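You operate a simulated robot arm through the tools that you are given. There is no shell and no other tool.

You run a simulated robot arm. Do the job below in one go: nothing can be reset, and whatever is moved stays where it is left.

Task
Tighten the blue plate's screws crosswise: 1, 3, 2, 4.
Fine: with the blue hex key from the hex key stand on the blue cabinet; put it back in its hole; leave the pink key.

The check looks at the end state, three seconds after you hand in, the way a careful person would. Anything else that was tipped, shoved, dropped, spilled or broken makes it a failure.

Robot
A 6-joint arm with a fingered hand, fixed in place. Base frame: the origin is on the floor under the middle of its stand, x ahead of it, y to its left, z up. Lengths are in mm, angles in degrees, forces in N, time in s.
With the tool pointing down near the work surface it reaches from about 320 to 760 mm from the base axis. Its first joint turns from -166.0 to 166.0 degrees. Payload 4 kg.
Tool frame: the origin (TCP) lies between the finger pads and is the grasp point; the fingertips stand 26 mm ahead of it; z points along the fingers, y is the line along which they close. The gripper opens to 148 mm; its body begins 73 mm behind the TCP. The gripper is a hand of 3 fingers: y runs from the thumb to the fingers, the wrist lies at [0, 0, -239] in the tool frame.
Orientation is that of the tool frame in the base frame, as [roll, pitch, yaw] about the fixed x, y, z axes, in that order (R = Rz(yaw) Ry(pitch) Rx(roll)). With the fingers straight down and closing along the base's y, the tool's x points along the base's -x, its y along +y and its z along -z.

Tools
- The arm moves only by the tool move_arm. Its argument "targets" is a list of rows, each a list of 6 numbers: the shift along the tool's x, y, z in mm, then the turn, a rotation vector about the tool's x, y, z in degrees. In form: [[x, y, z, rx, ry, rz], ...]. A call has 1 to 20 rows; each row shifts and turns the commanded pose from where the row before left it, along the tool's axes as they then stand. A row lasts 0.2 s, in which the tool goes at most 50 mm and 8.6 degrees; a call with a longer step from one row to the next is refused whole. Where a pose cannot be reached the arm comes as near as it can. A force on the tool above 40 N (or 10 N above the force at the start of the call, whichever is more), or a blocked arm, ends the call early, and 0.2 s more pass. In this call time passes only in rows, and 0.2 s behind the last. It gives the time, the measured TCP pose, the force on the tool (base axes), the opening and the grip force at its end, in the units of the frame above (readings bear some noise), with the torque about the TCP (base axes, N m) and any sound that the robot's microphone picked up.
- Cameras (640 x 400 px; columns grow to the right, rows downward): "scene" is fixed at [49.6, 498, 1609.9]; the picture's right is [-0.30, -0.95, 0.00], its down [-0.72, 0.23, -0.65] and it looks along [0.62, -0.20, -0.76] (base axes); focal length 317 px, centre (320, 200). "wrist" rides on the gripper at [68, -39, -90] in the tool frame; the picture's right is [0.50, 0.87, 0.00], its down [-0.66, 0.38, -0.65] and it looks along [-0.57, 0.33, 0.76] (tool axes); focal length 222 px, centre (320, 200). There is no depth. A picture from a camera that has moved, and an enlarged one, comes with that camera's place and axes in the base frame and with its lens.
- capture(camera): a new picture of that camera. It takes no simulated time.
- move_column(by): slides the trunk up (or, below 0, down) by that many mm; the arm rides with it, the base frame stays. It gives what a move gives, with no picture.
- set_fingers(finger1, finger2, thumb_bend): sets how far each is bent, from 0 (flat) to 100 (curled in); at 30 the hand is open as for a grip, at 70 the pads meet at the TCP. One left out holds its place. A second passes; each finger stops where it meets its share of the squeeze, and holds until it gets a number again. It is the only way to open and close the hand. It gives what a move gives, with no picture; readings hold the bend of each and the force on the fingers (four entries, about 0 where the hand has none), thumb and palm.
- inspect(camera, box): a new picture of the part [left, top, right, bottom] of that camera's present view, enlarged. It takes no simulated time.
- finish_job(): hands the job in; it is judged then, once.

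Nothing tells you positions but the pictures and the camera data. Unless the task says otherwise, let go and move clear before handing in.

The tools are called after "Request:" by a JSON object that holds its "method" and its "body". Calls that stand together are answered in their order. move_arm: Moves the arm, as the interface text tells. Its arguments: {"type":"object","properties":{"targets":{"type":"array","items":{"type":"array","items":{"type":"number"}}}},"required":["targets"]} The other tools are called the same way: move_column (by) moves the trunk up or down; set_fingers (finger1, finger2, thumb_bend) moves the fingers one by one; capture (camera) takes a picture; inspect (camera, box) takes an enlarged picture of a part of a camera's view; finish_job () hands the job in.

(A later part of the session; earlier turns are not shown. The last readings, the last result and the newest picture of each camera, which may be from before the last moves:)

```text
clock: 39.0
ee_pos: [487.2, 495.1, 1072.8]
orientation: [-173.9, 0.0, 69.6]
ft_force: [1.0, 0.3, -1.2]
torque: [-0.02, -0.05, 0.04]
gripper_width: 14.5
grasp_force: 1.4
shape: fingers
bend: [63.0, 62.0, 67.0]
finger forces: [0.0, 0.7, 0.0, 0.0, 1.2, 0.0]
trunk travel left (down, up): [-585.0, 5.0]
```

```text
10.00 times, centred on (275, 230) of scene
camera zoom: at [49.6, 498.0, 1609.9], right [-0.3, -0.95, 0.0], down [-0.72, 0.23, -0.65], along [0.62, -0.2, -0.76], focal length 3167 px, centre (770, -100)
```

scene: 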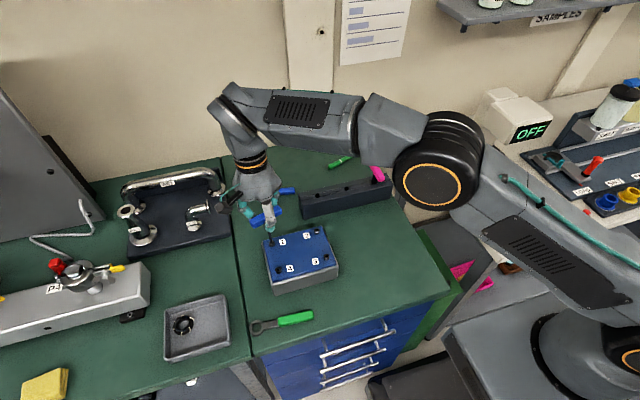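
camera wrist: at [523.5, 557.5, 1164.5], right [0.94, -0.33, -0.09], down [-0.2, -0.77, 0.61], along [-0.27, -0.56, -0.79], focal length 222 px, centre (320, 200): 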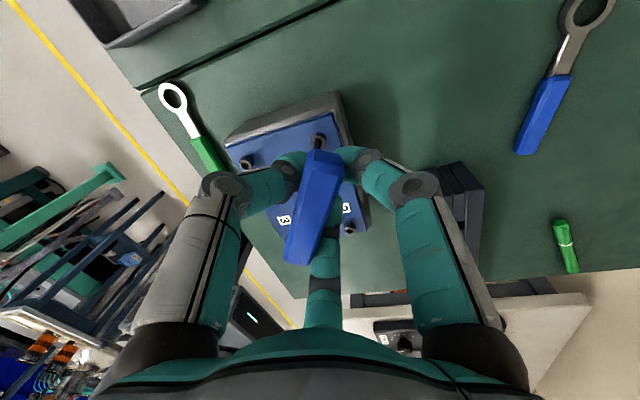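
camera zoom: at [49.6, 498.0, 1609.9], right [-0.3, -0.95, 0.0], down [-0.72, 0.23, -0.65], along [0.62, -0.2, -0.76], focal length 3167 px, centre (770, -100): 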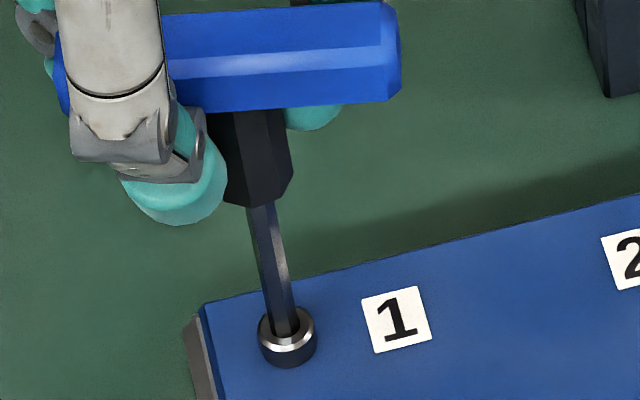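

Request:
{"method": "move_arm", "body": {"targets": [[-2.7, 0.3, 0, 0, 0, 0], [-2.7, 0.3, 0, 0, 0, 0], [-2.6, 0.3, 0, 0, 0, 0]]}}

Request:
{"method": "inspect", "body": {"camera": "wrist", "box": [270, 100, 370, 260]}}

Request:
{"method": "inspect", "body": {"camera": "scene", "box": [255, 210, 295, 250]}}

```text
clock: 39.8
ee_pos: [484.3, 487.5, 1073.6]
orientation: [-173.8, 0.1, 69.5]
ft_force: [0.2, 0.3, -0.3]
torque: [0.02, -0.03, -0.02]
gripper_width: 14.3
grasp_force: 0.7
shape: fingers
bend: [63.0, 62.0, 67.0]
finger forces: [0.0, 0.7, 0.0, 0.1, 1.3, 0.0]
trunk travel left (down, up): [-585.0, 5.0]
```

```text
2.50 times, centred on (320, 180) of wrist
camera zoom: at [481.7, 561.6, 1166.7], right [0.98, 0.17, -0.1], down [0.19, -0.77, 0.61], along [0.03, -0.62, -0.79], focal length 555 px, centre (320, 250)
```

zoom: 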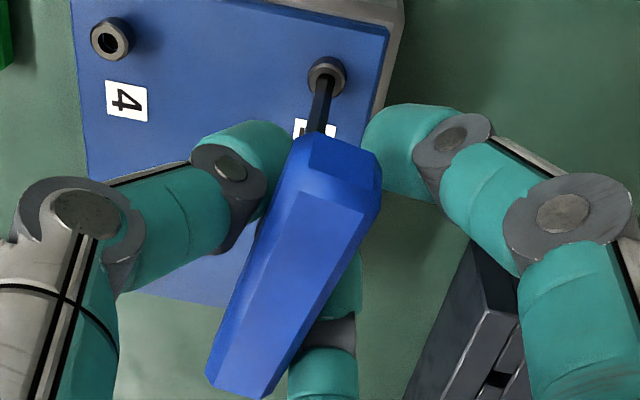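

```text
10.00 times, centred on (275, 230) of scene
camera zoom: at [49.6, 498.0, 1609.9], right [-0.3, -0.95, 0.0], down [-0.72, 0.23, -0.65], along [0.62, -0.2, -0.76], focal length 3167 px, centre (770, -100)
```

zoom: 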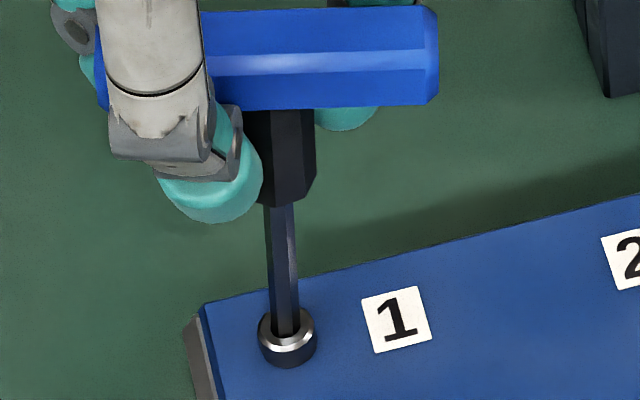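

Request:
{"method": "set_fingers", "body": {"finger1": 63, "finger2": 60, "thumb_bend": 64}}

Request:
{"method": "move_arm", "body": {"targets": [[-2.7, 0.3, 0, 0, 0, 0], [-2.7, 0.3, 0, 0, 0, 0]]}}

Request:
{"method": "inspect", "body": {"camera": "wrist", "box": [270, 100, 370, 260]}}

Request:
{"method": "inspect", "body": {"camera": "scene", "box": [255, 210, 295, 250]}}

```text
clock: 40.8
ee_pos: [485.4, 487.2, 1072.9]
orientation: [-173.7, 0.1, 69.6]
ft_force: [-0.3, 0.3, 0.1]
torque: [0.0, 0.03, 0.01]
gripper_width: 18.4
grasp_force: 0.2
shape: fingers
bend: [63.0, 60.0, 64.0]
finger forces: [0.1, 0.1, 0.0, 0.1, 0.1, 0.0]
trunk travel left (down, up): [-585.0, 5.0]
```

```text
clock: 41.4
ee_pos: [484.1, 482.0, 1073.3]
orientation: [-173.8, 0.1, 69.4]
ft_force: [-0.3, -0.7, 0.0]
torque: [0.02, -0.01, 0.01]
gripper_width: 18.1
grasp_force: 0.5
shape: fingers
bend: [63.0, 60.0, 64.0]
finger forces: [0.0, 0.2, 0.0, 0.1, 0.4, 0.0]
trunk travel left (down, up): [-585.0, 5.0]
```

```text
2.50 times, centred on (320, 180) of wrist
camera zoom: at [480.5, 556.0, 1166.5], right [0.98, 0.17, -0.09], down [0.19, -0.77, 0.61], along [0.03, -0.62, -0.79], focal length 555 px, centre (320, 250)
```

zoom: 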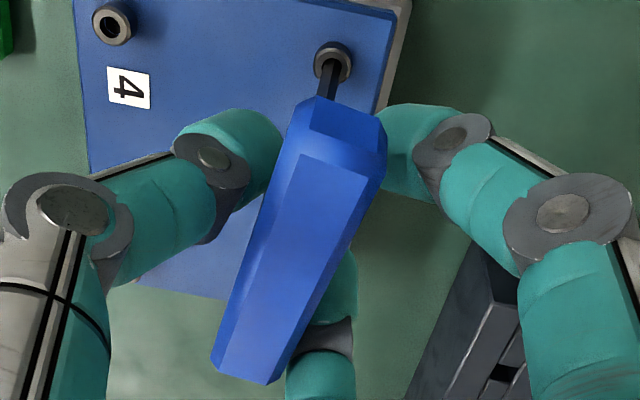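

```text
10.00 times, centred on (275, 230) of scene
camera zoom: at [49.6, 498.0, 1609.9], right [-0.3, -0.95, 0.0], down [-0.72, 0.23, -0.65], along [0.62, -0.2, -0.76], focal length 3167 px, centre (770, -100)
```

zoom: 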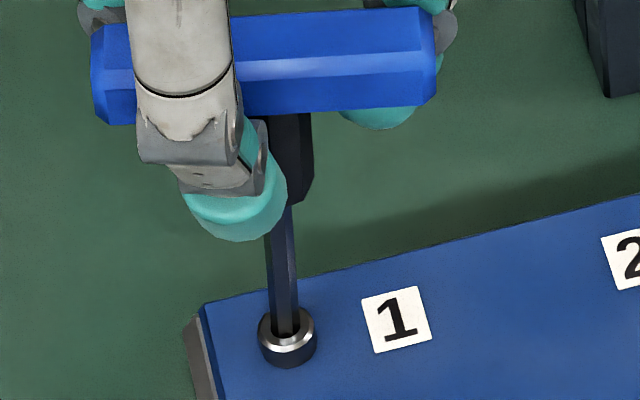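

The key stays put by itself in the socket while the open fingers slide along the bar. I'll move a bit further to centre, then close all three fingers.

Request:
{"method": "move_arm", "body": {"targets": [[-2.7, 0.4, 0, 0, 0, 0], [-2.7, 0.4, 0, 0, 0, 0]]}}

Request:
{"method": "inspect", "body": {"camera": "wrist", "box": [270, 100, 370, 260]}}

Request:
{"method": "inspect", "body": {"camera": "scene", "box": [255, 210, 295, 250]}}

```text
clock: 42.0
ee_pos: [483.4, 477.3, 1073.2]
orientation: [-173.8, 0.2, 69.5]
ft_force: [0.2, 1.7, 0.0]
torque: [0.0, -0.01, -0.01]
gripper_width: 18.5
grasp_force: 1.0
shape: fingers
bend: [63.0, 60.0, 64.0]
finger forces: [0.0, 0.3, 0.0, 0.0, 0.4, 0.0]
trunk travel left (down, up): [-585.0, 5.0]
```

```text
2.50 times, centred on (320, 180) of wrist
camera zoom: at [479.5, 551.4, 1166.5], right [0.98, 0.17, -0.09], down [0.19, -0.77, 0.61], along [0.03, -0.62, -0.79], focal length 555 px, centre (320, 250)
```

zoom: 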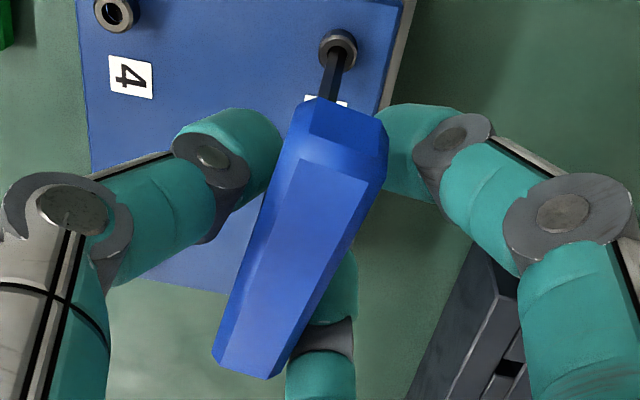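

```text
10.00 times, centred on (275, 230) of scene
camera zoom: at [49.6, 498.0, 1609.9], right [-0.3, -0.95, 0.0], down [-0.72, 0.23, -0.65], along [0.62, -0.2, -0.76], focal length 3167 px, centre (770, -100)
```

zoom: 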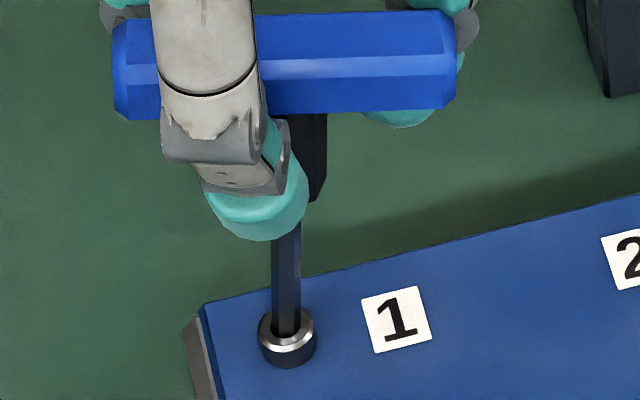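

The hand is now centred enough (bar centre about 7 mm off). I'll close all three fingers, then bring the shank upright.

Request:
{"method": "set_fingers", "body": {"finger1": 72, "finger2": 72, "thumb_bend": 76}}

Request:
{"method": "inspect", "body": {"camera": "wrist", "box": [270, 100, 370, 260]}}

Request:
{"method": "inspect", "body": {"camera": "scene", "box": [255, 210, 295, 250]}}

```text
clock: 43.0
ee_pos: [482.3, 478.1, 1072.5]
orientation: [-173.8, 0.2, 69.6]
ft_force: [-0.9, 1.6, -1.5]
torque: [0.07, 0.03, 0.02]
gripper_width: 6.9
grasp_force: 12.8
shape: fingers
bend: [67.0, 64.0, 67.0]
finger forces: [4.9, 8.2, 0.0, 0.0, 11.5, 0.0]
trunk travel left (down, up): [-585.0, 5.0]
```

```text
2.50 times, centred on (320, 180) of wrist
camera zoom: at [479.4, 551.6, 1166.2], right [0.98, 0.17, -0.1], down [0.19, -0.77, 0.61], along [0.03, -0.62, -0.79], focal length 555 px, centre (320, 250)
```

zoom: 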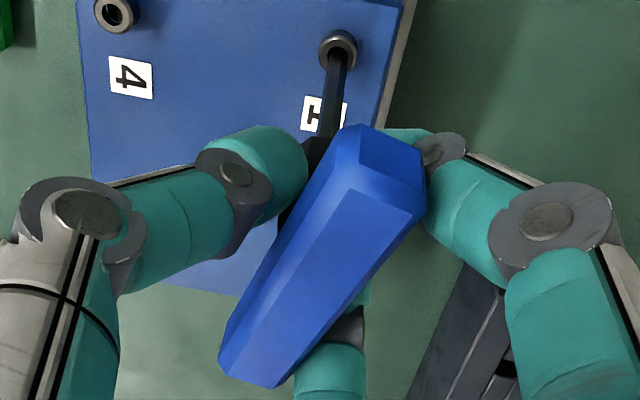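

```text
10.00 times, centred on (275, 230) of scene
camera zoom: at [49.6, 498.0, 1609.9], right [-0.3, -0.95, 0.0], down [-0.72, 0.23, -0.65], along [0.62, -0.2, -0.76], focal length 3167 px, centre (770, -100)
```

zoom: 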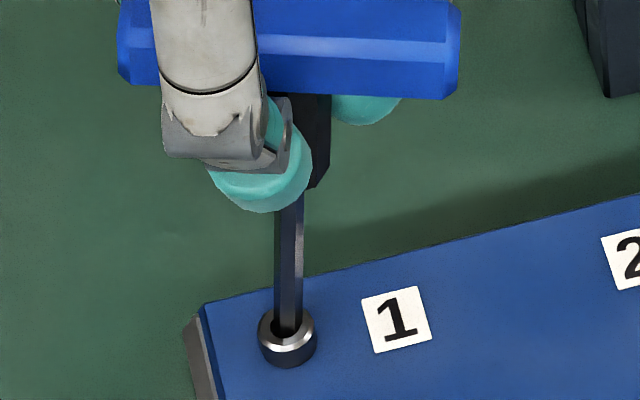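

The three-finger grip is secure again and aligned with the bar. I'll pull the key out along its own leaning axis.

Request:
{"method": "move_arm", "body": {"targets": [[-0.3, -0.3, -2.5, 0, 0, 0]]}}

Request:
{"method": "move_arm", "body": {"targets": [[-0.4, -0.35, -3, 0, 0, 0], [-0.4, -0.35, -3, 0, 0, 0]]}}

Request:
{"method": "inspect", "body": {"camera": "scene", "box": [255, 210, 295, 250]}}

```text
clock: 43.4
ee_pos: [483.6, 477.6, 1074.1]
orientation: [-173.7, 0.3, 69.6]
ft_force: [-0.6, 2.5, -4.9]
torque: [0.11, 0.05, 0.08]
gripper_width: 6.9
grasp_force: 12.2
shape: fingers
bend: [67.0, 64.0, 67.0]
finger forces: [4.8, 8.3, 0.1, 0.0, 11.3, 0.1]
trunk travel left (down, up): [-585.0, 5.0]
```

```text
clock: 44.0
ee_pos: [482.6, 477.0, 1082.0]
orientation: [-173.8, 0.1, 69.7]
ft_force: [-0.6, -0.5, -1.0]
torque: [-0.01, 0.01, -0.01]
gripper_width: 6.4
grasp_force: 12.3
shape: fingers
bend: [67.0, 64.0, 67.0]
finger forces: [5.2, 8.6, 0.0, 0.0, 10.3, 0.1]
trunk travel left (down, up): [-585.0, 5.0]
```

```text
10.00 times, centred on (275, 230) of scene
camera zoom: at [49.6, 498.0, 1609.9], right [-0.3, -0.95, 0.0], down [-0.72, 0.23, -0.65], along [0.62, -0.2, -0.76], focal length 3167 px, centre (770, -100)
```

zoom: 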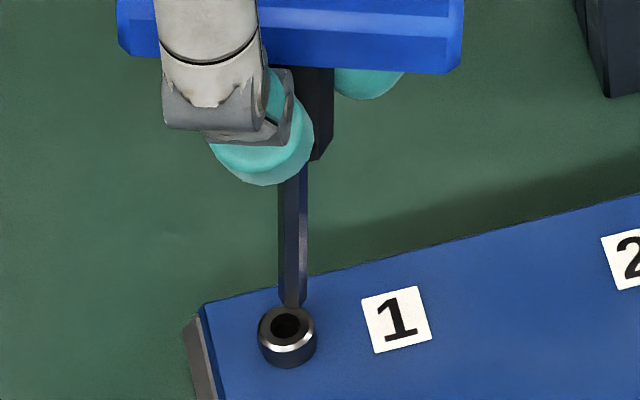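

The key is out cleanly and held by all three fingers. I'll lift clear and inspect screw 1.

Request:
{"method": "move_arm", "body": {"targets": [[0, -2, -18, 0, 0, 0], [0, -2, -18, 0, 0, 0]]}}

Request:
{"method": "inspect", "body": {"camera": "scene", "box": [270, 232, 286, 248]}}

Request:
{"method": "capture", "body": {"camera": "wrist"}}

Request:
{"method": "inspect", "body": {"camera": "scene", "box": [255, 190, 315, 250]}}

```text
clock: 44.6
ee_pos: [481.9, 475.3, 1118.3]
orientation: [-173.8, 0.2, 69.5]
ft_force: [0.0, 0.2, -0.9]
torque: [-0.02, 0.01, 0.04]
gripper_width: 6.5
grasp_force: 12.3
shape: fingers
bend: [67.0, 64.0, 67.0]
finger forces: [5.1, 8.7, 0.1, 0.1, 10.3, 0.0]
trunk travel left (down, up): [-585.0, 5.0]
```

```text
16.00 times, centred on (278, 240) of scene
camera zoom: at [49.6, 498.0, 1609.9], right [-0.3, -0.95, 0.0], down [-0.72, 0.23, -0.65], along [0.62, -0.2, -0.76], focal length 5067 px, centre (992, -440)
```

zoom: 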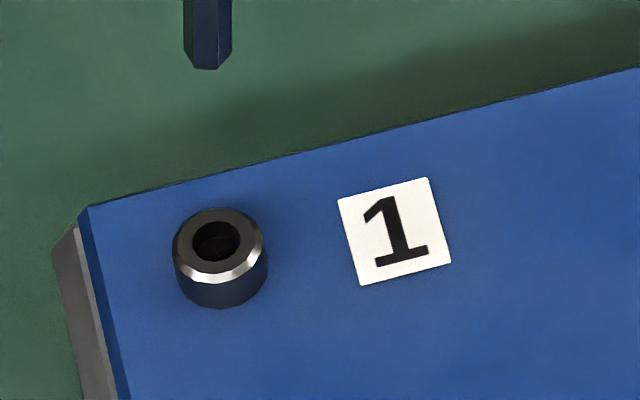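

```text
taken
camera wrist: at [478.9, 549.1, 1211.9], right [0.98, 0.17, -0.09], down [0.19, -0.77, 0.61], along [0.03, -0.62, -0.79], focal length 222 px, centre (320, 200)
```

wrist: 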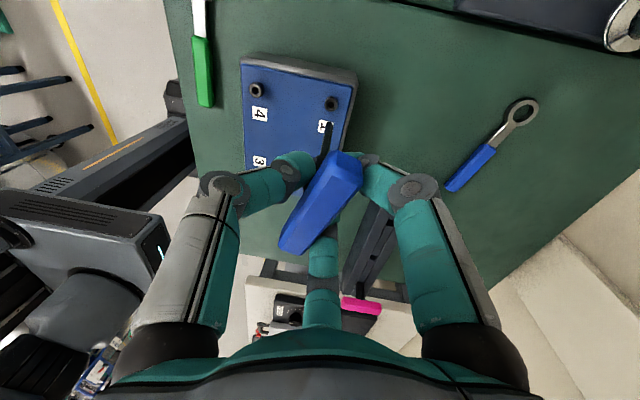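

```text
6.67 times, centred on (285, 220) of scene
camera zoom: at [49.6, 498.0, 1609.9], right [-0.3, -0.95, 0.0], down [-0.72, 0.23, -0.65], along [0.62, -0.2, -0.76], focal length 2111 px, centre (553, 67)
```

zoom: 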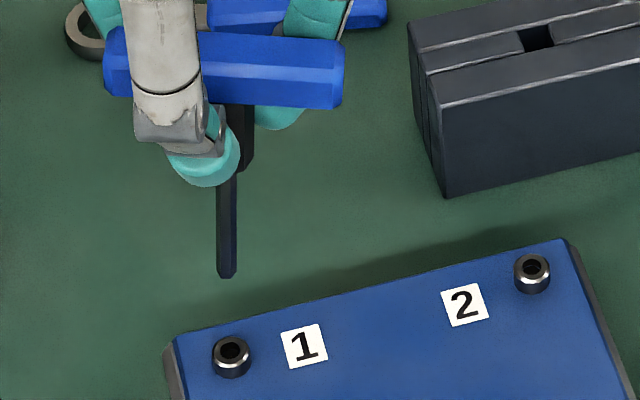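

Request:
{"method": "inspect", "body": {"camera": "wrist", "box": [326, 98, 338, 110]}}

Request:
{"method": "inspect", "body": {"camera": "wrist", "box": [248, 84, 262, 98]}}

Request:
{"method": "inspect", "body": {"camera": "scene", "box": [314, 222, 330, 238]}}

Request:
{"method": "inspect", "body": {"camera": "wrist", "box": [310, 115, 345, 150]}}

```text
16.00 times, centred on (332, 104) of wrist
camera zoom: at [478.9, 549.1, 1211.9], right [0.98, 0.17, -0.09], down [0.19, -0.77, 0.61], along [0.03, -0.62, -0.79], focal length 3554 px, centre (128, 1736)
```

zoom: 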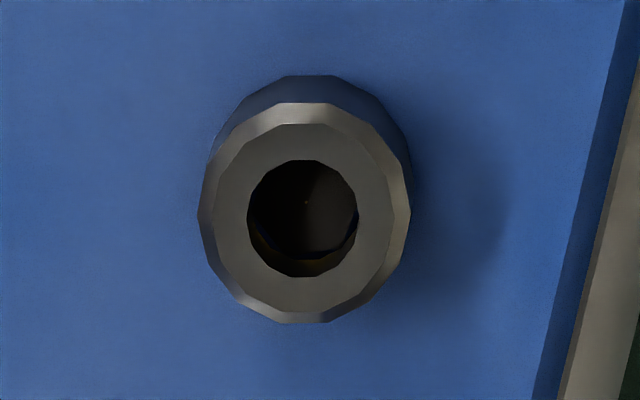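

```text
16.00 times, centred on (255, 91) of wrist
camera zoom: at [478.9, 549.1, 1211.9], right [0.98, 0.17, -0.09], down [0.19, -0.77, 0.61], along [0.03, -0.62, -0.79], focal length 3554 px, centre (1360, 1944)
```

zoom: 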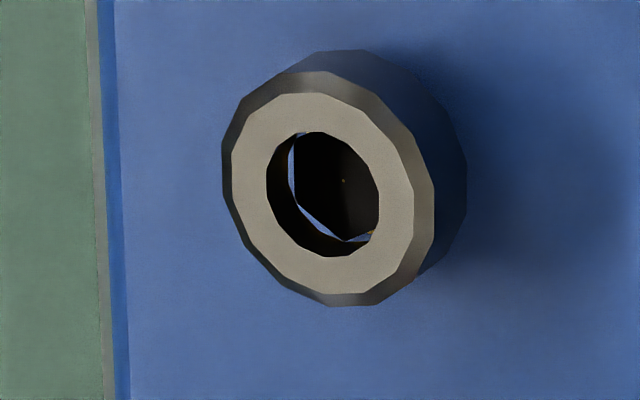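

```text
16.00 times, centred on (322, 230) of scene
camera zoom: at [49.6, 498.0, 1609.9], right [-0.3, -0.95, 0.0], down [-0.72, 0.23, -0.65], along [0.62, -0.2, -0.76], focal length 5067 px, centre (288, -280)
```

zoom: 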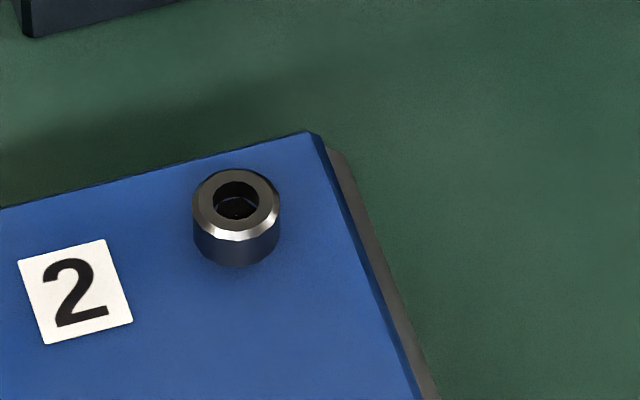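

```text
11.43 times, centred on (328, 132) of wrist
camera zoom: at [478.9, 549.1, 1211.9], right [0.98, 0.17, -0.09], down [0.19, -0.77, 0.61], along [0.03, -0.62, -0.79], focal length 2538 px, centre (234, 971)
```

zoom: 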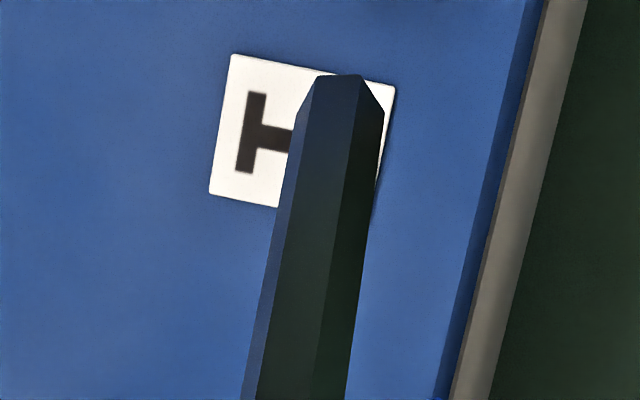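

I want to confirm screw 1's state from directly above, so I'll slide the camera over it. This is also on the way to screw 3.

Request:
{"method": "move_arm", "body": {"targets": [[-29, 10.8, -1.2, 0, 0, 0], [-29, 10.8, -1.2, 0, 0, 0]]}}

Request:
{"method": "capture", "body": {"camera": "wrist"}}

```text
clock: 45.2
ee_pos: [482.3, 415.3, 1118.5]
orientation: [-173.7, 0.0, 69.7]
ft_force: [-0.6, 0.0, 0.3]
torque: [-0.03, -0.04, -0.01]
gripper_width: 6.5
grasp_force: 12.1
shape: fingers
bend: [67.0, 64.0, 67.0]
finger forces: [5.3, 8.5, 0.0, 0.0, 10.1, 0.0]
trunk travel left (down, up): [-585.0, 5.0]
```

```text
taken
camera wrist: at [479.1, 487.8, 1211.8], right [0.98, 0.17, -0.09], down [0.19, -0.77, 0.61], along [0.03, -0.62, -0.79], focal length 222 px, centre (320, 200)
```

wrist: 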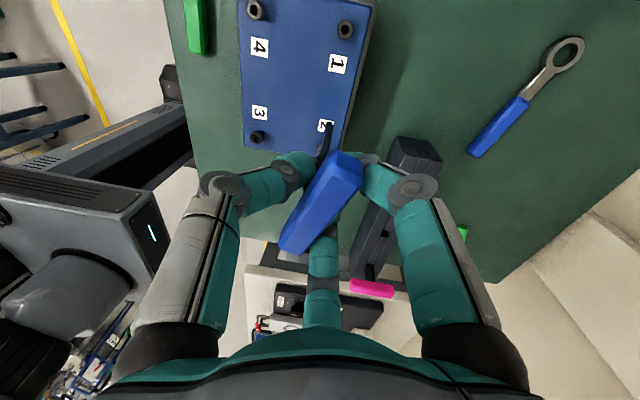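

Request:
{"method": "inspect", "body": {"camera": "wrist", "box": [340, 24, 352, 36]}}

Request:
{"method": "inspect", "body": {"camera": "wrist", "box": [250, 4, 262, 16]}}

Request:
{"method": "inspect", "body": {"camera": "wrist", "box": [250, 130, 264, 144]}}

```text
16.00 times, centred on (346, 30) of wrist
camera zoom: at [479.1, 487.8, 1211.8], right [0.98, 0.17, -0.09], down [0.19, -0.77, 0.61], along [0.03, -0.62, -0.79], focal length 3554 px, centre (-96, 2920)
```

zoom: 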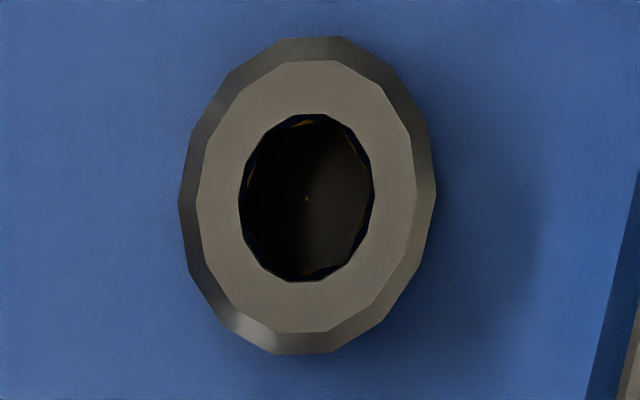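

```text
16.00 times, centred on (256, 10) of wrist
camera zoom: at [479.1, 487.8, 1211.8], right [0.98, 0.17, -0.09], down [0.19, -0.77, 0.61], along [0.03, -0.62, -0.79], focal length 3554 px, centre (1344, 3240)
```

zoom: 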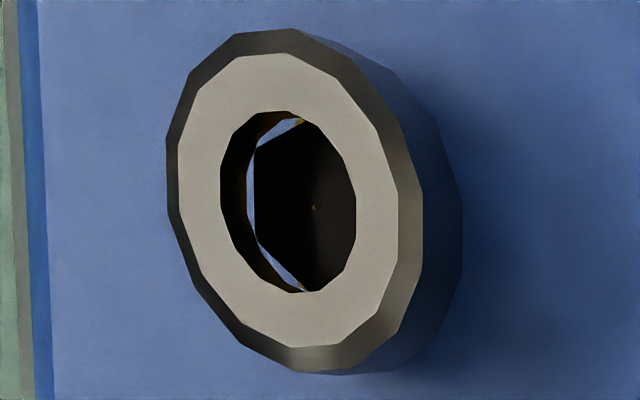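

```text
16.00 times, centred on (257, 137) of wrist
camera zoom: at [479.1, 487.8, 1211.8], right [0.98, 0.17, -0.09], down [0.19, -0.77, 0.61], along [0.03, -0.62, -0.79], focal length 3554 px, centre (1328, 1208)
```

zoom: 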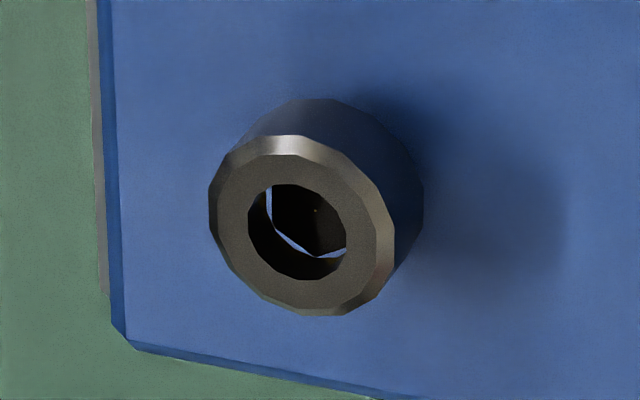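

From above, screw 1's hex reads as turned about 140° in total, matching the stop. Next is screw 3, so I'll turn the hand back to its starting yaw in the air.

Request:
{"method": "move_arm", "body": {"targets": [[0, 0, 0, 0, -0.92, -8.45], [0, 0, 0, 0, -0.92, -8.45], [0, 0, 0, 0, -0.92, -8.45], [0, 0, 0, 0, -0.92, -8.45], [0, 0, 0, 0, -0.92, -8.45], [0, 0, 0, 0, -0.92, -8.45], [0, 0, 0, 0, -0.92, -8.45], [0, 0, 0, 0, -0.92, -8.45], [0, 0, 0, 0, -0.92, -8.45], [0, 0, 0, 0, -0.92, -8.45], [0, 0, 0, 0, -0.92, -8.45], [0, 0, 0, 0, -0.92, -8.45], [0, 0, 0, 0, -0.92, -8.45], [0, 0, 0, 0, -0.92, -8.45], [0, 0, 0, 0, -0.92, -8.45], [0, 0, 0, 0, -0.92, -8.45]]}}

Request:
{"method": "capture", "body": {"camera": "wrist"}}

Request:
{"method": "capture", "body": {"camera": "scene"}}

```text
clock: 48.6
ee_pos: [480.8, 413.4, 1115.6]
orientation: [-173.7, -0.1, -154.2]
ft_force: [0.1, -0.1, -0.7]
torque: [0.04, -0.03, 0.01]
gripper_width: 6.4
grasp_force: 12.0
shape: fingers
bend: [67.0, 64.0, 67.0]
finger forces: [5.4, 8.9, 0.1, 0.0, 10.3, 0.0]
trunk travel left (down, up): [-585.0, 5.0]
```

```text
taken
camera wrist: at [433.6, 358.9, 1211.3], right [-0.82, 0.56, -0.09], down [0.4, 0.69, 0.61], along [0.4, 0.46, -0.79], focal length 222 px, centre (320, 200)
```

wrist: 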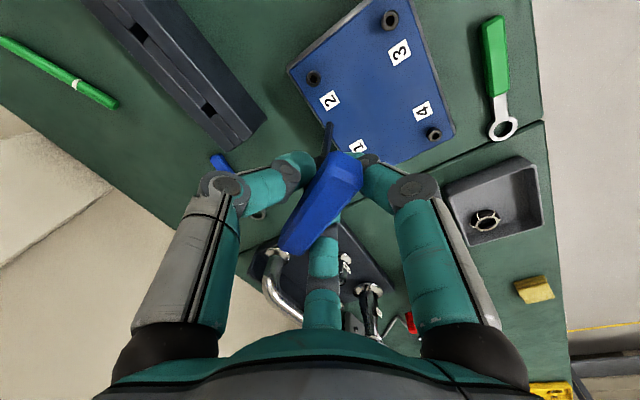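

```text
taken
```

scene: 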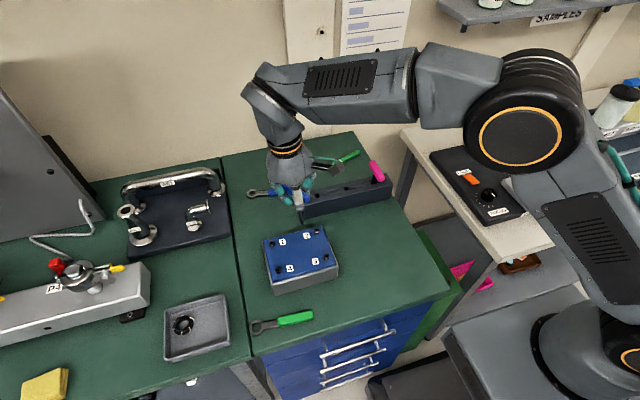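

Request:
{"method": "inspect", "body": {"camera": "scene", "box": [275, 170, 325, 230]}}

Request:
{"method": "inspect", "body": {"camera": "scene", "box": [288, 200, 312, 224]}}

Request:
{"method": "inspect", "body": {"camera": "wrist", "box": [300, 110, 350, 160]}}

Request:
{"method": "inspect", "body": {"camera": "wrist", "box": [270, 100, 370, 260]}}

```text
6.67 times, centred on (300, 200) of scene
camera zoom: at [49.6, 498.0, 1609.9], right [-0.3, -0.95, 0.0], down [-0.72, 0.23, -0.65], along [0.62, -0.2, -0.76], focal length 2111 px, centre (453, 200)
```

zoom: 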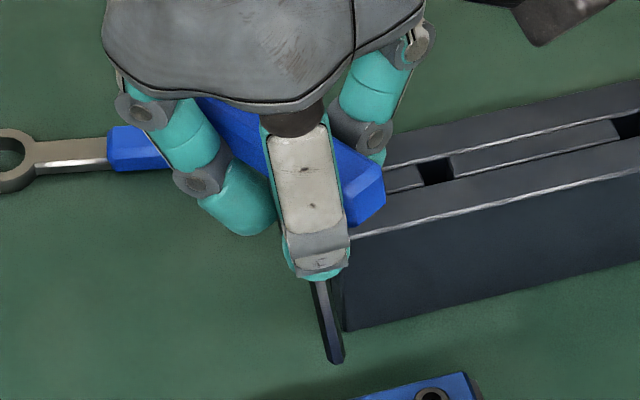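

```text
16.00 times, centred on (300, 212) of scene
camera zoom: at [49.6, 498.0, 1609.9], right [-0.3, -0.95, 0.0], down [-0.72, 0.23, -0.65], along [0.62, -0.2, -0.76], focal length 5067 px, centre (640, 8)
```

zoom: 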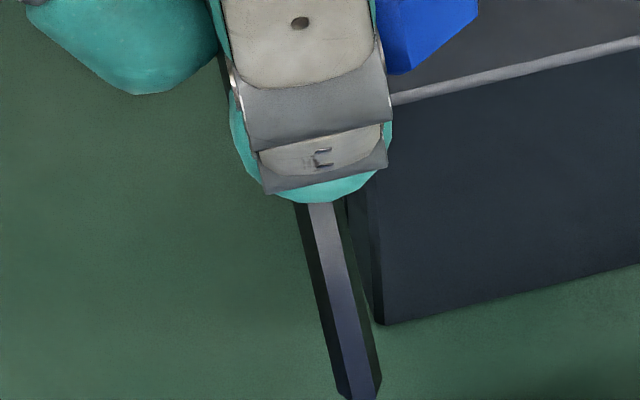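

```text
8.00 times, centred on (325, 135) of wrist
camera zoom: at [433.6, 358.9, 1211.3], right [-0.82, 0.56, -0.09], down [0.4, 0.69, 0.61], along [0.4, 0.46, -0.79], focal length 1777 px, centre (280, 720)
```

zoom: 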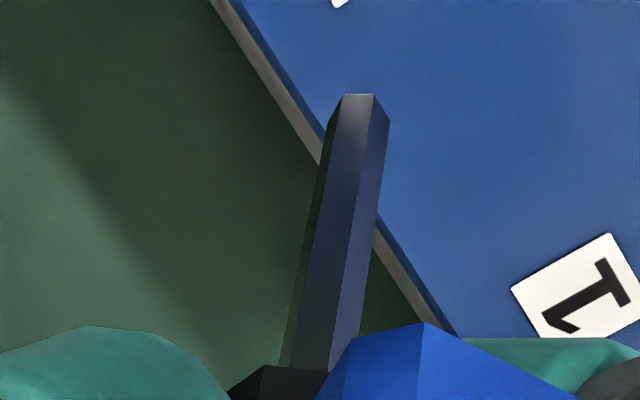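

```text
2.50 times, centred on (320, 180) of wrist
camera zoom: at [433.6, 358.9, 1211.3], right [-0.82, 0.56, -0.09], down [0.4, 0.69, 0.61], along [0.4, 0.46, -0.79], focal length 555 px, centre (320, 250)
```

zoom: 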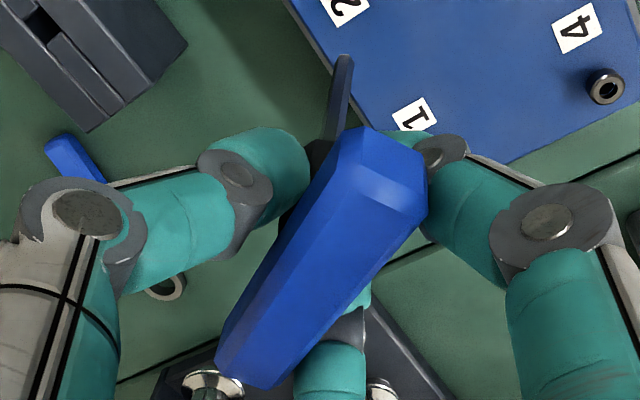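

The key now leans about 6° along the bar in the grip. I'll tilt the hand to bring the shank vertical and fine-tune the yaw to match the socket hex.

Request:
{"method": "move_arm", "body": {"targets": [[0, 0, 0, -3.0, -6.0, 0], [0, 0, 0, -0.44, -0.24, -4.17]]}}

Request:
{"method": "inspect", "body": {"camera": "scene", "box": [288, 200, 312, 224]}}

Request:
{"method": "inspect", "body": {"camera": "wrist", "box": [300, 110, 350, 160]}}

```text
clock: 49.2
ee_pos: [482.1, 413.5, 1117.5]
orientation: [-176.7, 5.9, -149.7]
ft_force: [0.3, -0.4, -1.1]
torque: [0.02, 0.02, -0.02]
gripper_width: 6.3
grasp_force: 12.6
shape: fingers
bend: [67.0, 64.0, 67.0]
finger forces: [5.5, 8.8, 0.0, 0.0, 10.2, 0.0]
trunk travel left (down, up): [-585.0, 5.0]
```

```text
16.00 times, centred on (300, 212) of scene
camera zoom: at [49.6, 498.0, 1609.9], right [-0.3, -0.95, 0.0], down [-0.72, 0.23, -0.65], along [0.62, -0.2, -0.76], focal length 5067 px, centre (640, 8)
```

zoom: 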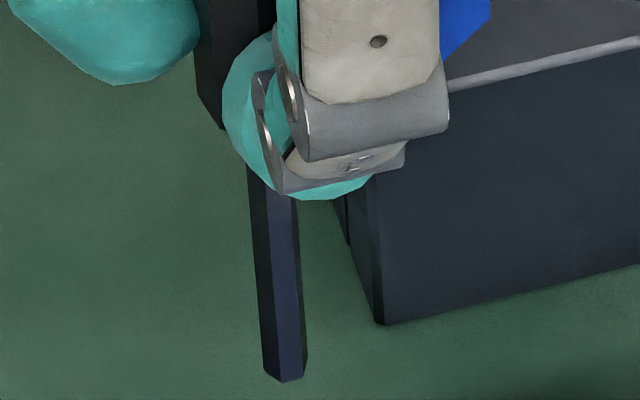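

```text
8.00 times, centred on (325, 135) of wrist
camera zoom: at [432.8, 346.0, 1202.3], right [-0.86, 0.5, -0.1], down [0.3, 0.65, 0.7], along [0.41, 0.57, -0.71], focal length 1777 px, centre (280, 720)
```

zoom: 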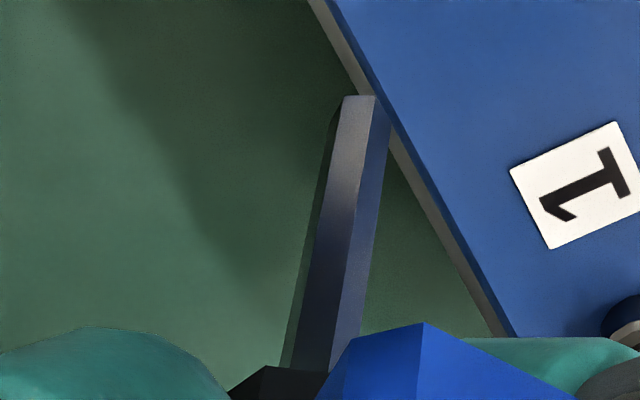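

The shank is vertical. I'll move the tip over toward screw 3.

Request:
{"method": "move_arm", "body": {"targets": [[29.5, 0.95, -1.4, 0, 0, 0], [29.5, 0.95, -1.4, 0, 0, 0], [29.5, 0.95, -1.4, 0, 0, 0]]}}

Request:
{"method": "capture", "body": {"camera": "wrist"}}

Request:
{"method": "inspect", "body": {"camera": "scene", "box": [305, 235, 335, 260]}}

```text
clock: 50.0
ee_pos: [404.4, 372.8, 1112.6]
orientation: [-176.6, 5.9, -149.7]
ft_force: [0.2, 1.1, -0.7]
torque: [-0.01, -0.01, 0.0]
gripper_width: 6.4
grasp_force: 12.0
shape: fingers
bend: [67.0, 64.0, 67.0]
finger forces: [5.4, 8.9, 0.0, 0.0, 10.2, 0.0]
trunk travel left (down, up): [-585.0, 5.0]
```

```text
taken
camera wrist: at [355.2, 304.9, 1196.8], right [-0.86, 0.5, -0.1], down [0.3, 0.65, 0.7], along [0.41, 0.57, -0.71], focal length 222 px, centre (320, 200)
```

wrist: 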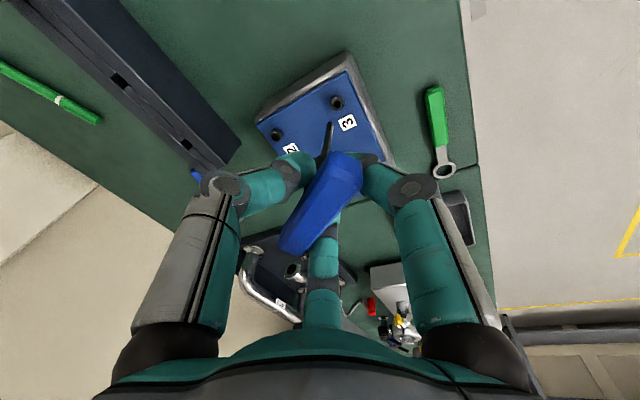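

```text
16.00 times, centred on (320, 248) of scene
camera zoom: at [49.6, 498.0, 1609.9], right [-0.3, -0.95, 0.0], down [-0.72, 0.23, -0.65], along [0.62, -0.2, -0.76], focal length 5067 px, centre (320, -560)
```

zoom: 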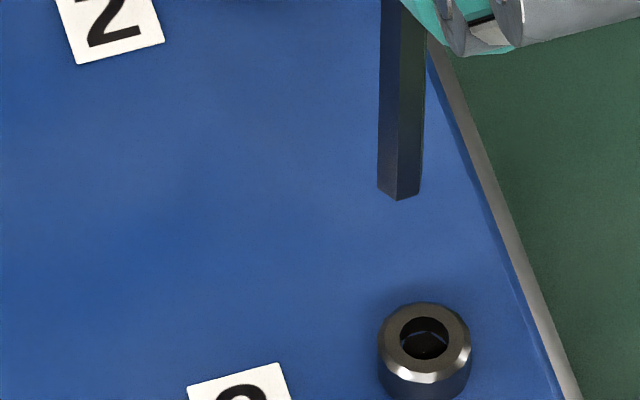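

Request:
{"method": "inspect", "body": {"camera": "wrist", "box": [315, 90, 347, 130]}}

```text
10.00 times, centred on (331, 110) of wrist
camera zoom: at [355.2, 304.9, 1196.8], right [-0.86, 0.5, -0.1], down [0.3, 0.65, 0.7], along [0.41, 0.57, -0.71], focal length 2221 px, centre (210, 1100)
```

zoom: 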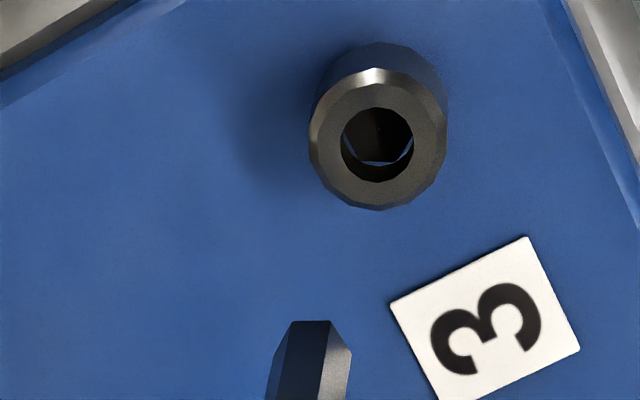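

Request:
{"method": "move_arm", "body": {"targets": [[4.15, 1.1, 9.6, 0, 0, 0], [4.15, 1.1, 9.6, 0, 0, 0]]}}

Request:
{"method": "inspect", "body": {"camera": "wrist", "box": [316, 110, 336, 130]}}

Request:
{"method": "inspect", "body": {"camera": "scene", "box": [310, 244, 330, 260]}}

```text
clock: 50.6
ee_pos: [398.4, 370.4, 1090.8]
orientation: [-176.6, 6.0, -149.9]
ft_force: [-0.1, 1.3, -0.8]
torque: [-0.01, 0.01, 0.04]
gripper_width: 6.3
grasp_force: 11.9
shape: fingers
bend: [67.0, 64.0, 67.0]
finger forces: [5.4, 8.9, 0.1, 0.0, 10.2, 0.0]
trunk travel left (down, up): [-585.0, 5.0]
```

```text
16.00 times, centred on (326, 120) of wrist
camera zoom: at [349.0, 301.7, 1176.4], right [-0.86, 0.5, -0.1], down [0.3, 0.65, 0.69], along [0.41, 0.57, -0.71], focal length 3554 px, centre (224, 1480)
```

zoom: 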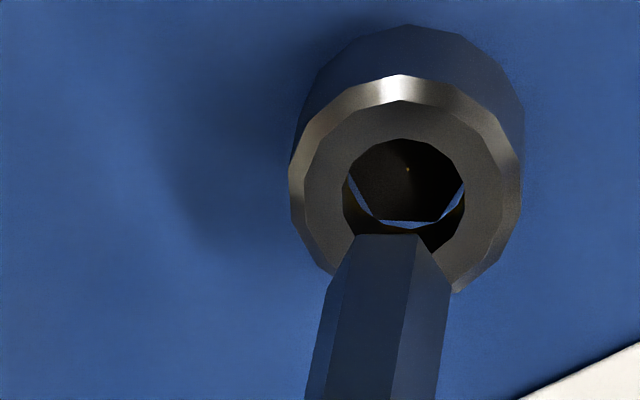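

```text
16.00 times, centred on (320, 252) of scene
camera zoom: at [49.6, 498.0, 1609.9], right [-0.3, -0.95, 0.0], down [-0.72, 0.23, -0.65], along [0.62, -0.2, -0.76], focal length 5067 px, centre (320, -632)
```

zoom: 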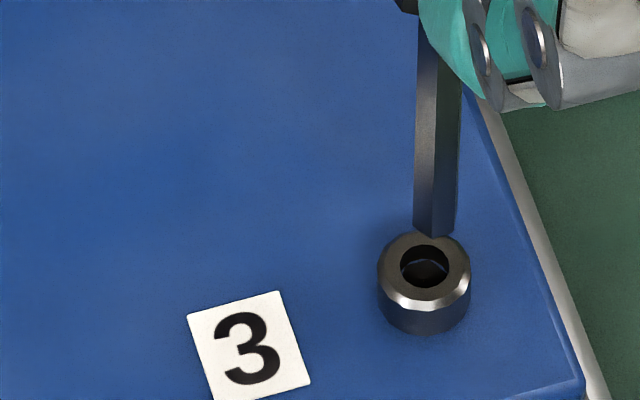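

Request:
{"method": "move_arm", "body": {"targets": [[-0.62, 1.36, 8.0, 0, 0, 0]]}}

Request:
{"method": "inspect", "body": {"camera": "wrist", "box": [316, 112, 336, 132]}}

Request:
{"method": "inspect", "body": {"camera": "scene", "box": [310, 244, 330, 260]}}

```text
clock: 51.0
ee_pos: [398.2, 370.9, 1084.6]
orientation: [-176.7, 5.9, -149.7]
ft_force: [-0.4, 0.0, -0.3]
torque: [-0.03, -0.01, -0.03]
gripper_width: 6.3
grasp_force: 12.6
shape: fingers
bend: [67.0, 64.0, 67.0]
finger forces: [5.4, 8.9, 0.1, 0.1, 10.2, 0.0]
trunk travel left (down, up): [-585.0, 5.0]
```

```text
16.00 times, centred on (326, 122) of wrist
camera zoom: at [349.9, 303.2, 1168.8], right [-0.86, 0.5, -0.1], down [0.3, 0.65, 0.7], along [0.41, 0.57, -0.71], focal length 3554 px, centre (224, 1448)
```

zoom: 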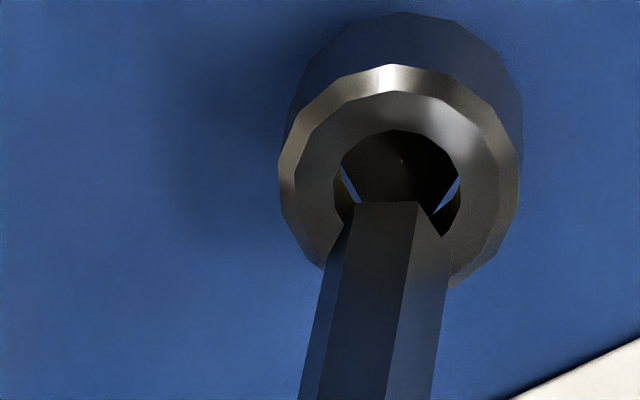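

```text
16.00 times, centred on (320, 252) of scene
camera zoom: at [49.6, 498.0, 1609.9], right [-0.3, -0.95, 0.0], down [-0.72, 0.23, -0.65], along [0.62, -0.2, -0.76], focal length 5067 px, centre (320, -632)
```

zoom: 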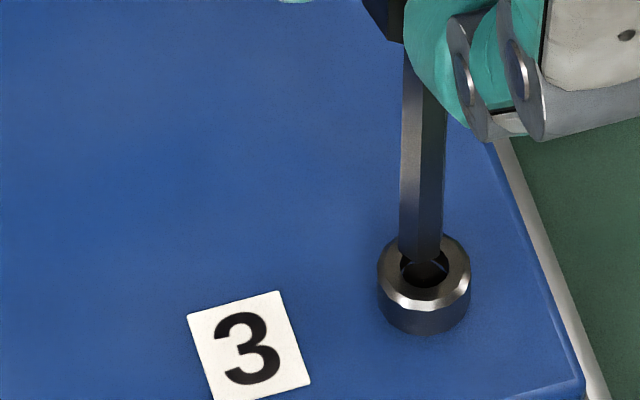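

Request:
{"method": "move_arm", "body": {"targets": [[0.8, 0.23, 3.9, 0, 0, 0]]}}

Request:
{"method": "inspect", "body": {"camera": "wrist", "box": [316, 112, 336, 132]}}

Request:
{"method": "inspect", "body": {"camera": "scene", "box": [310, 244, 330, 260]}}

```text
clock: 51.4
ee_pos: [398.2, 370.6, 1079.5]
orientation: [-176.8, 5.9, -149.7]
ft_force: [-0.7, -0.7, -0.4]
torque: [-0.03, 0.03, 0.01]
gripper_width: 6.2
grasp_force: 11.9
shape: fingers
bend: [67.0, 64.0, 67.0]
finger forces: [5.4, 8.9, 0.0, 0.1, 10.3, 0.0]
trunk travel left (down, up): [-585.0, 5.0]
```

```text
16.00 times, centred on (326, 122) of wrist
camera zoom: at [349.1, 302.6, 1164.9], right [-0.86, 0.5, -0.1], down [0.3, 0.65, 0.7], along [0.41, 0.57, -0.71], focal length 3554 px, centre (224, 1448)
```

zoom: 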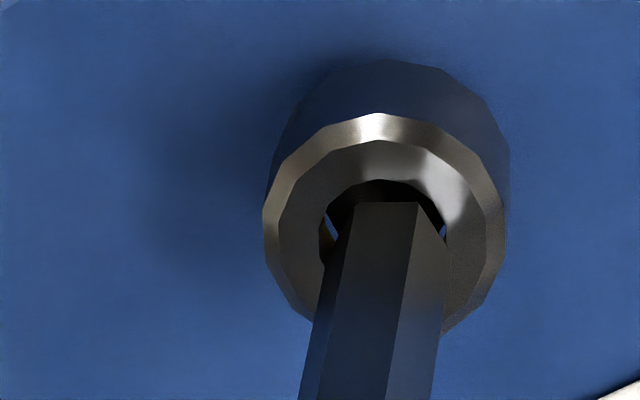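

```text
16.00 times, centred on (320, 252) of scene
camera zoom: at [49.6, 498.0, 1609.9], right [-0.3, -0.95, 0.0], down [-0.72, 0.23, -0.65], along [0.62, -0.2, -0.76], focal length 5067 px, centre (320, -632)
```

zoom: 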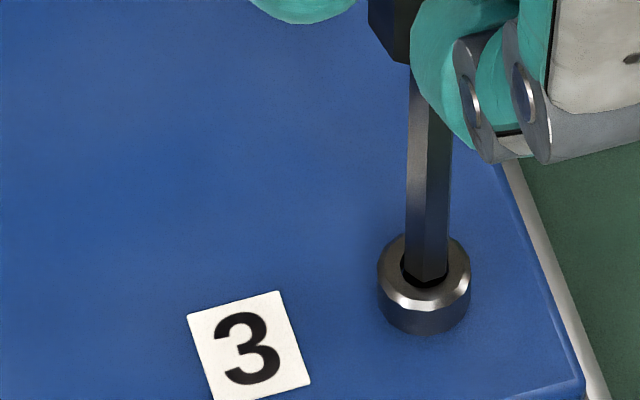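

Request:
{"method": "move_arm", "body": {"targets": [[-0.48, 0.2, 1.5, 0, 0, 0]]}}

Request:
{"method": "inspect", "body": {"camera": "wrist", "box": [316, 112, 336, 132]}}

Request:
{"method": "inspect", "body": {"camera": "scene", "box": [310, 244, 330, 260]}}

```text
clock: 51.8
ee_pos: [399.0, 370.6, 1078.5]
orientation: [-176.7, 5.9, -149.8]
ft_force: [-0.6, -0.3, -0.1]
torque: [-0.01, 0.0, -0.04]
gripper_width: 6.5
grasp_force: 12.4
shape: fingers
bend: [67.0, 64.0, 67.0]
finger forces: [5.4, 8.9, 0.1, 0.0, 10.2, 0.1]
trunk travel left (down, up): [-585.0, 5.0]
```

```text
16.00 times, centred on (326, 122) of wrist
camera zoom: at [349.9, 303.3, 1163.7], right [-0.86, 0.5, -0.1], down [0.3, 0.65, 0.69], along [0.41, 0.57, -0.71], focal length 3554 px, centre (224, 1448)
```

zoom: 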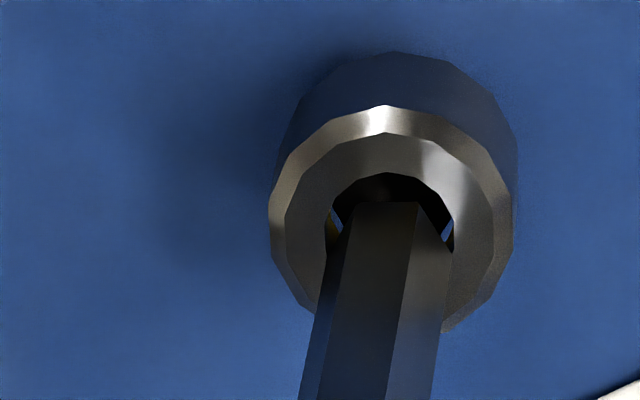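

```text
16.00 times, centred on (320, 252) of scene
camera zoom: at [49.6, 498.0, 1609.9], right [-0.3, -0.95, 0.0], down [-0.72, 0.23, -0.65], along [0.62, -0.2, -0.76], focal length 5067 px, centre (320, -632)
```

zoom: 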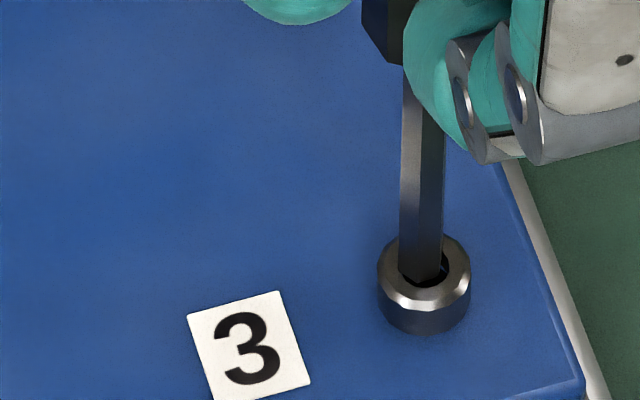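

Request:
{"method": "move_arm", "body": {"targets": [[0.2, 0.11, 1.5, 0, 0, 0], [0.2, 0.11, 1.5, 0, 0, 0]]}}

Request:
{"method": "inspect", "body": {"camera": "wrist", "box": [316, 112, 336, 132]}}

Request:
{"method": "inspect", "body": {"camera": "scene", "box": [310, 244, 330, 260]}}

```text
clock: 52.4
ee_pos: [398.9, 370.3, 1076.4]
orientation: [-176.6, 5.9, -149.6]
ft_force: [0.8, -0.3, -1.8]
torque: [-0.03, 0.01, 0.01]
gripper_width: 6.4
grasp_force: 12.8
shape: fingers
bend: [67.0, 64.0, 67.0]
finger forces: [5.5, 8.9, 0.1, 0.0, 10.2, 0.0]
trunk travel left (down, up): [-585.0, 5.0]
```

```text
16.00 times, centred on (326, 122) of wrist
camera zoom: at [350.0, 303.1, 1160.7], right [-0.86, 0.5, -0.1], down [0.3, 0.65, 0.69], along [0.41, 0.57, -0.71], focal length 3554 px, centre (224, 1448)
```

zoom: 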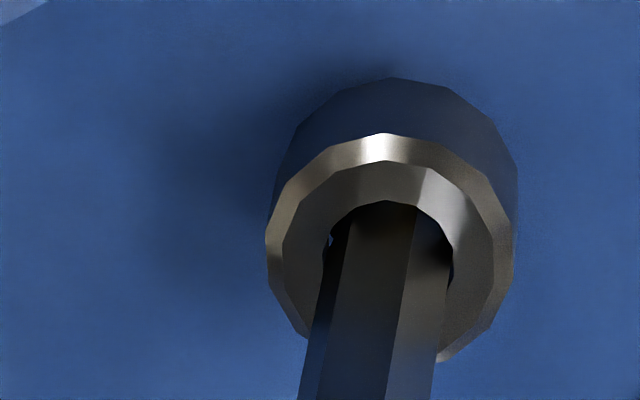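

```text
16.00 times, centred on (320, 252) of scene
camera zoom: at [49.6, 498.0, 1609.9], right [-0.3, -0.95, 0.0], down [-0.72, 0.23, -0.65], along [0.62, -0.2, -0.76], focal length 5067 px, centre (320, -632)
```

zoom: 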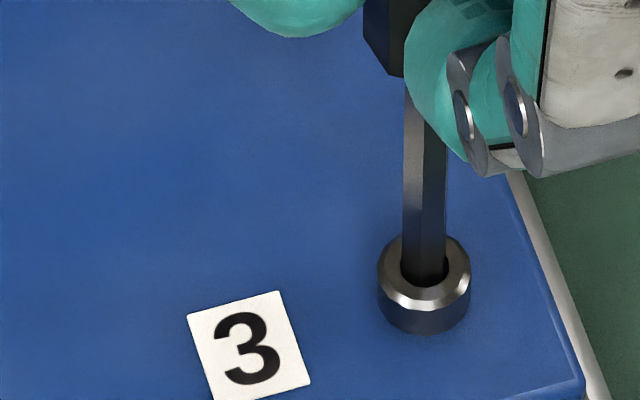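

The tip is in screw 3's hole. I'll lower it further until it seats.

Request:
{"method": "move_arm", "body": {"targets": [[0.1, 0.06, 1.0, 0, 0, 0], [0.1, 0.06, 1.0, 0, 0, 0]]}}

Request:
{"method": "move_arm", "body": {"targets": [[0.1, 0.06, 1.0, 0, 0, 0], [0.1, 0.06, 1.0, 0, 0, 0]]}}

Request:
{"method": "inspect", "body": {"camera": "wrist", "box": [316, 112, 336, 132]}}

Request:
{"method": "inspect", "body": {"camera": "scene", "box": [310, 240, 330, 260]}}

```text
clock: 53.0
ee_pos: [397.3, 370.7, 1072.8]
orientation: [-176.6, 5.9, -149.7]
ft_force: [-0.3, 0.3, 1.3]
torque: [-0.01, -0.02, 0.0]
gripper_width: 6.1
grasp_force: 12.8
shape: fingers
bend: [67.0, 64.0, 67.0]
finger forces: [6.0, 8.9, 0.0, 0.1, 10.9, 0.0]
trunk travel left (down, up): [-585.0, 5.0]
```

```text
clock: 53.6
ee_pos: [399.9, 370.8, 1073.2]
orientation: [-176.8, 6.0, -149.8]
ft_force: [0.5, -0.2, 11.0]
torque: [0.01, -0.04, 0.01]
gripper_width: 5.9
grasp_force: 14.4
shape: fingers
bend: [67.0, 64.0, 67.0]
finger forces: [7.2, 10.1, 0.1, 0.0, 12.3, 0.1]
trunk travel left (down, up): [-585.0, 5.0]
```

```text
16.00 times, centred on (326, 122) of wrist
camera zoom: at [349.7, 303.7, 1157.6], right [-0.86, 0.5, -0.1], down [0.3, 0.65, 0.7], along [0.41, 0.57, -0.71], focal length 3554 px, centre (224, 1448)
```

zoom: 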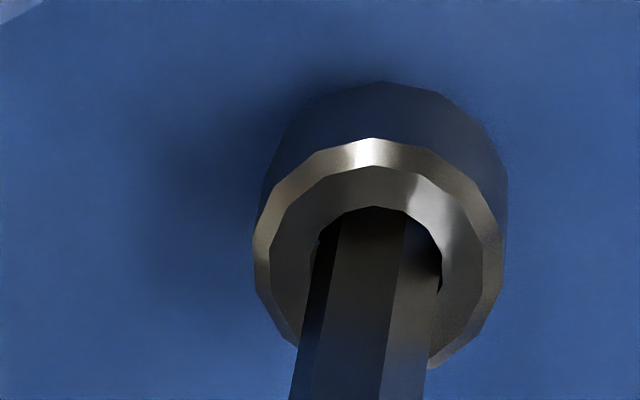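

```text
16.00 times, centred on (320, 250) of scene
camera zoom: at [49.6, 498.0, 1609.9], right [-0.3, -0.95, 0.0], down [-0.72, 0.23, -0.65], along [0.62, -0.2, -0.76], focal length 5067 px, centre (320, -600)
```

zoom: 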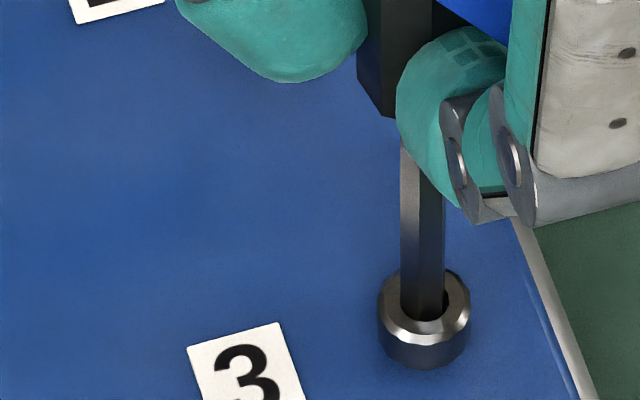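

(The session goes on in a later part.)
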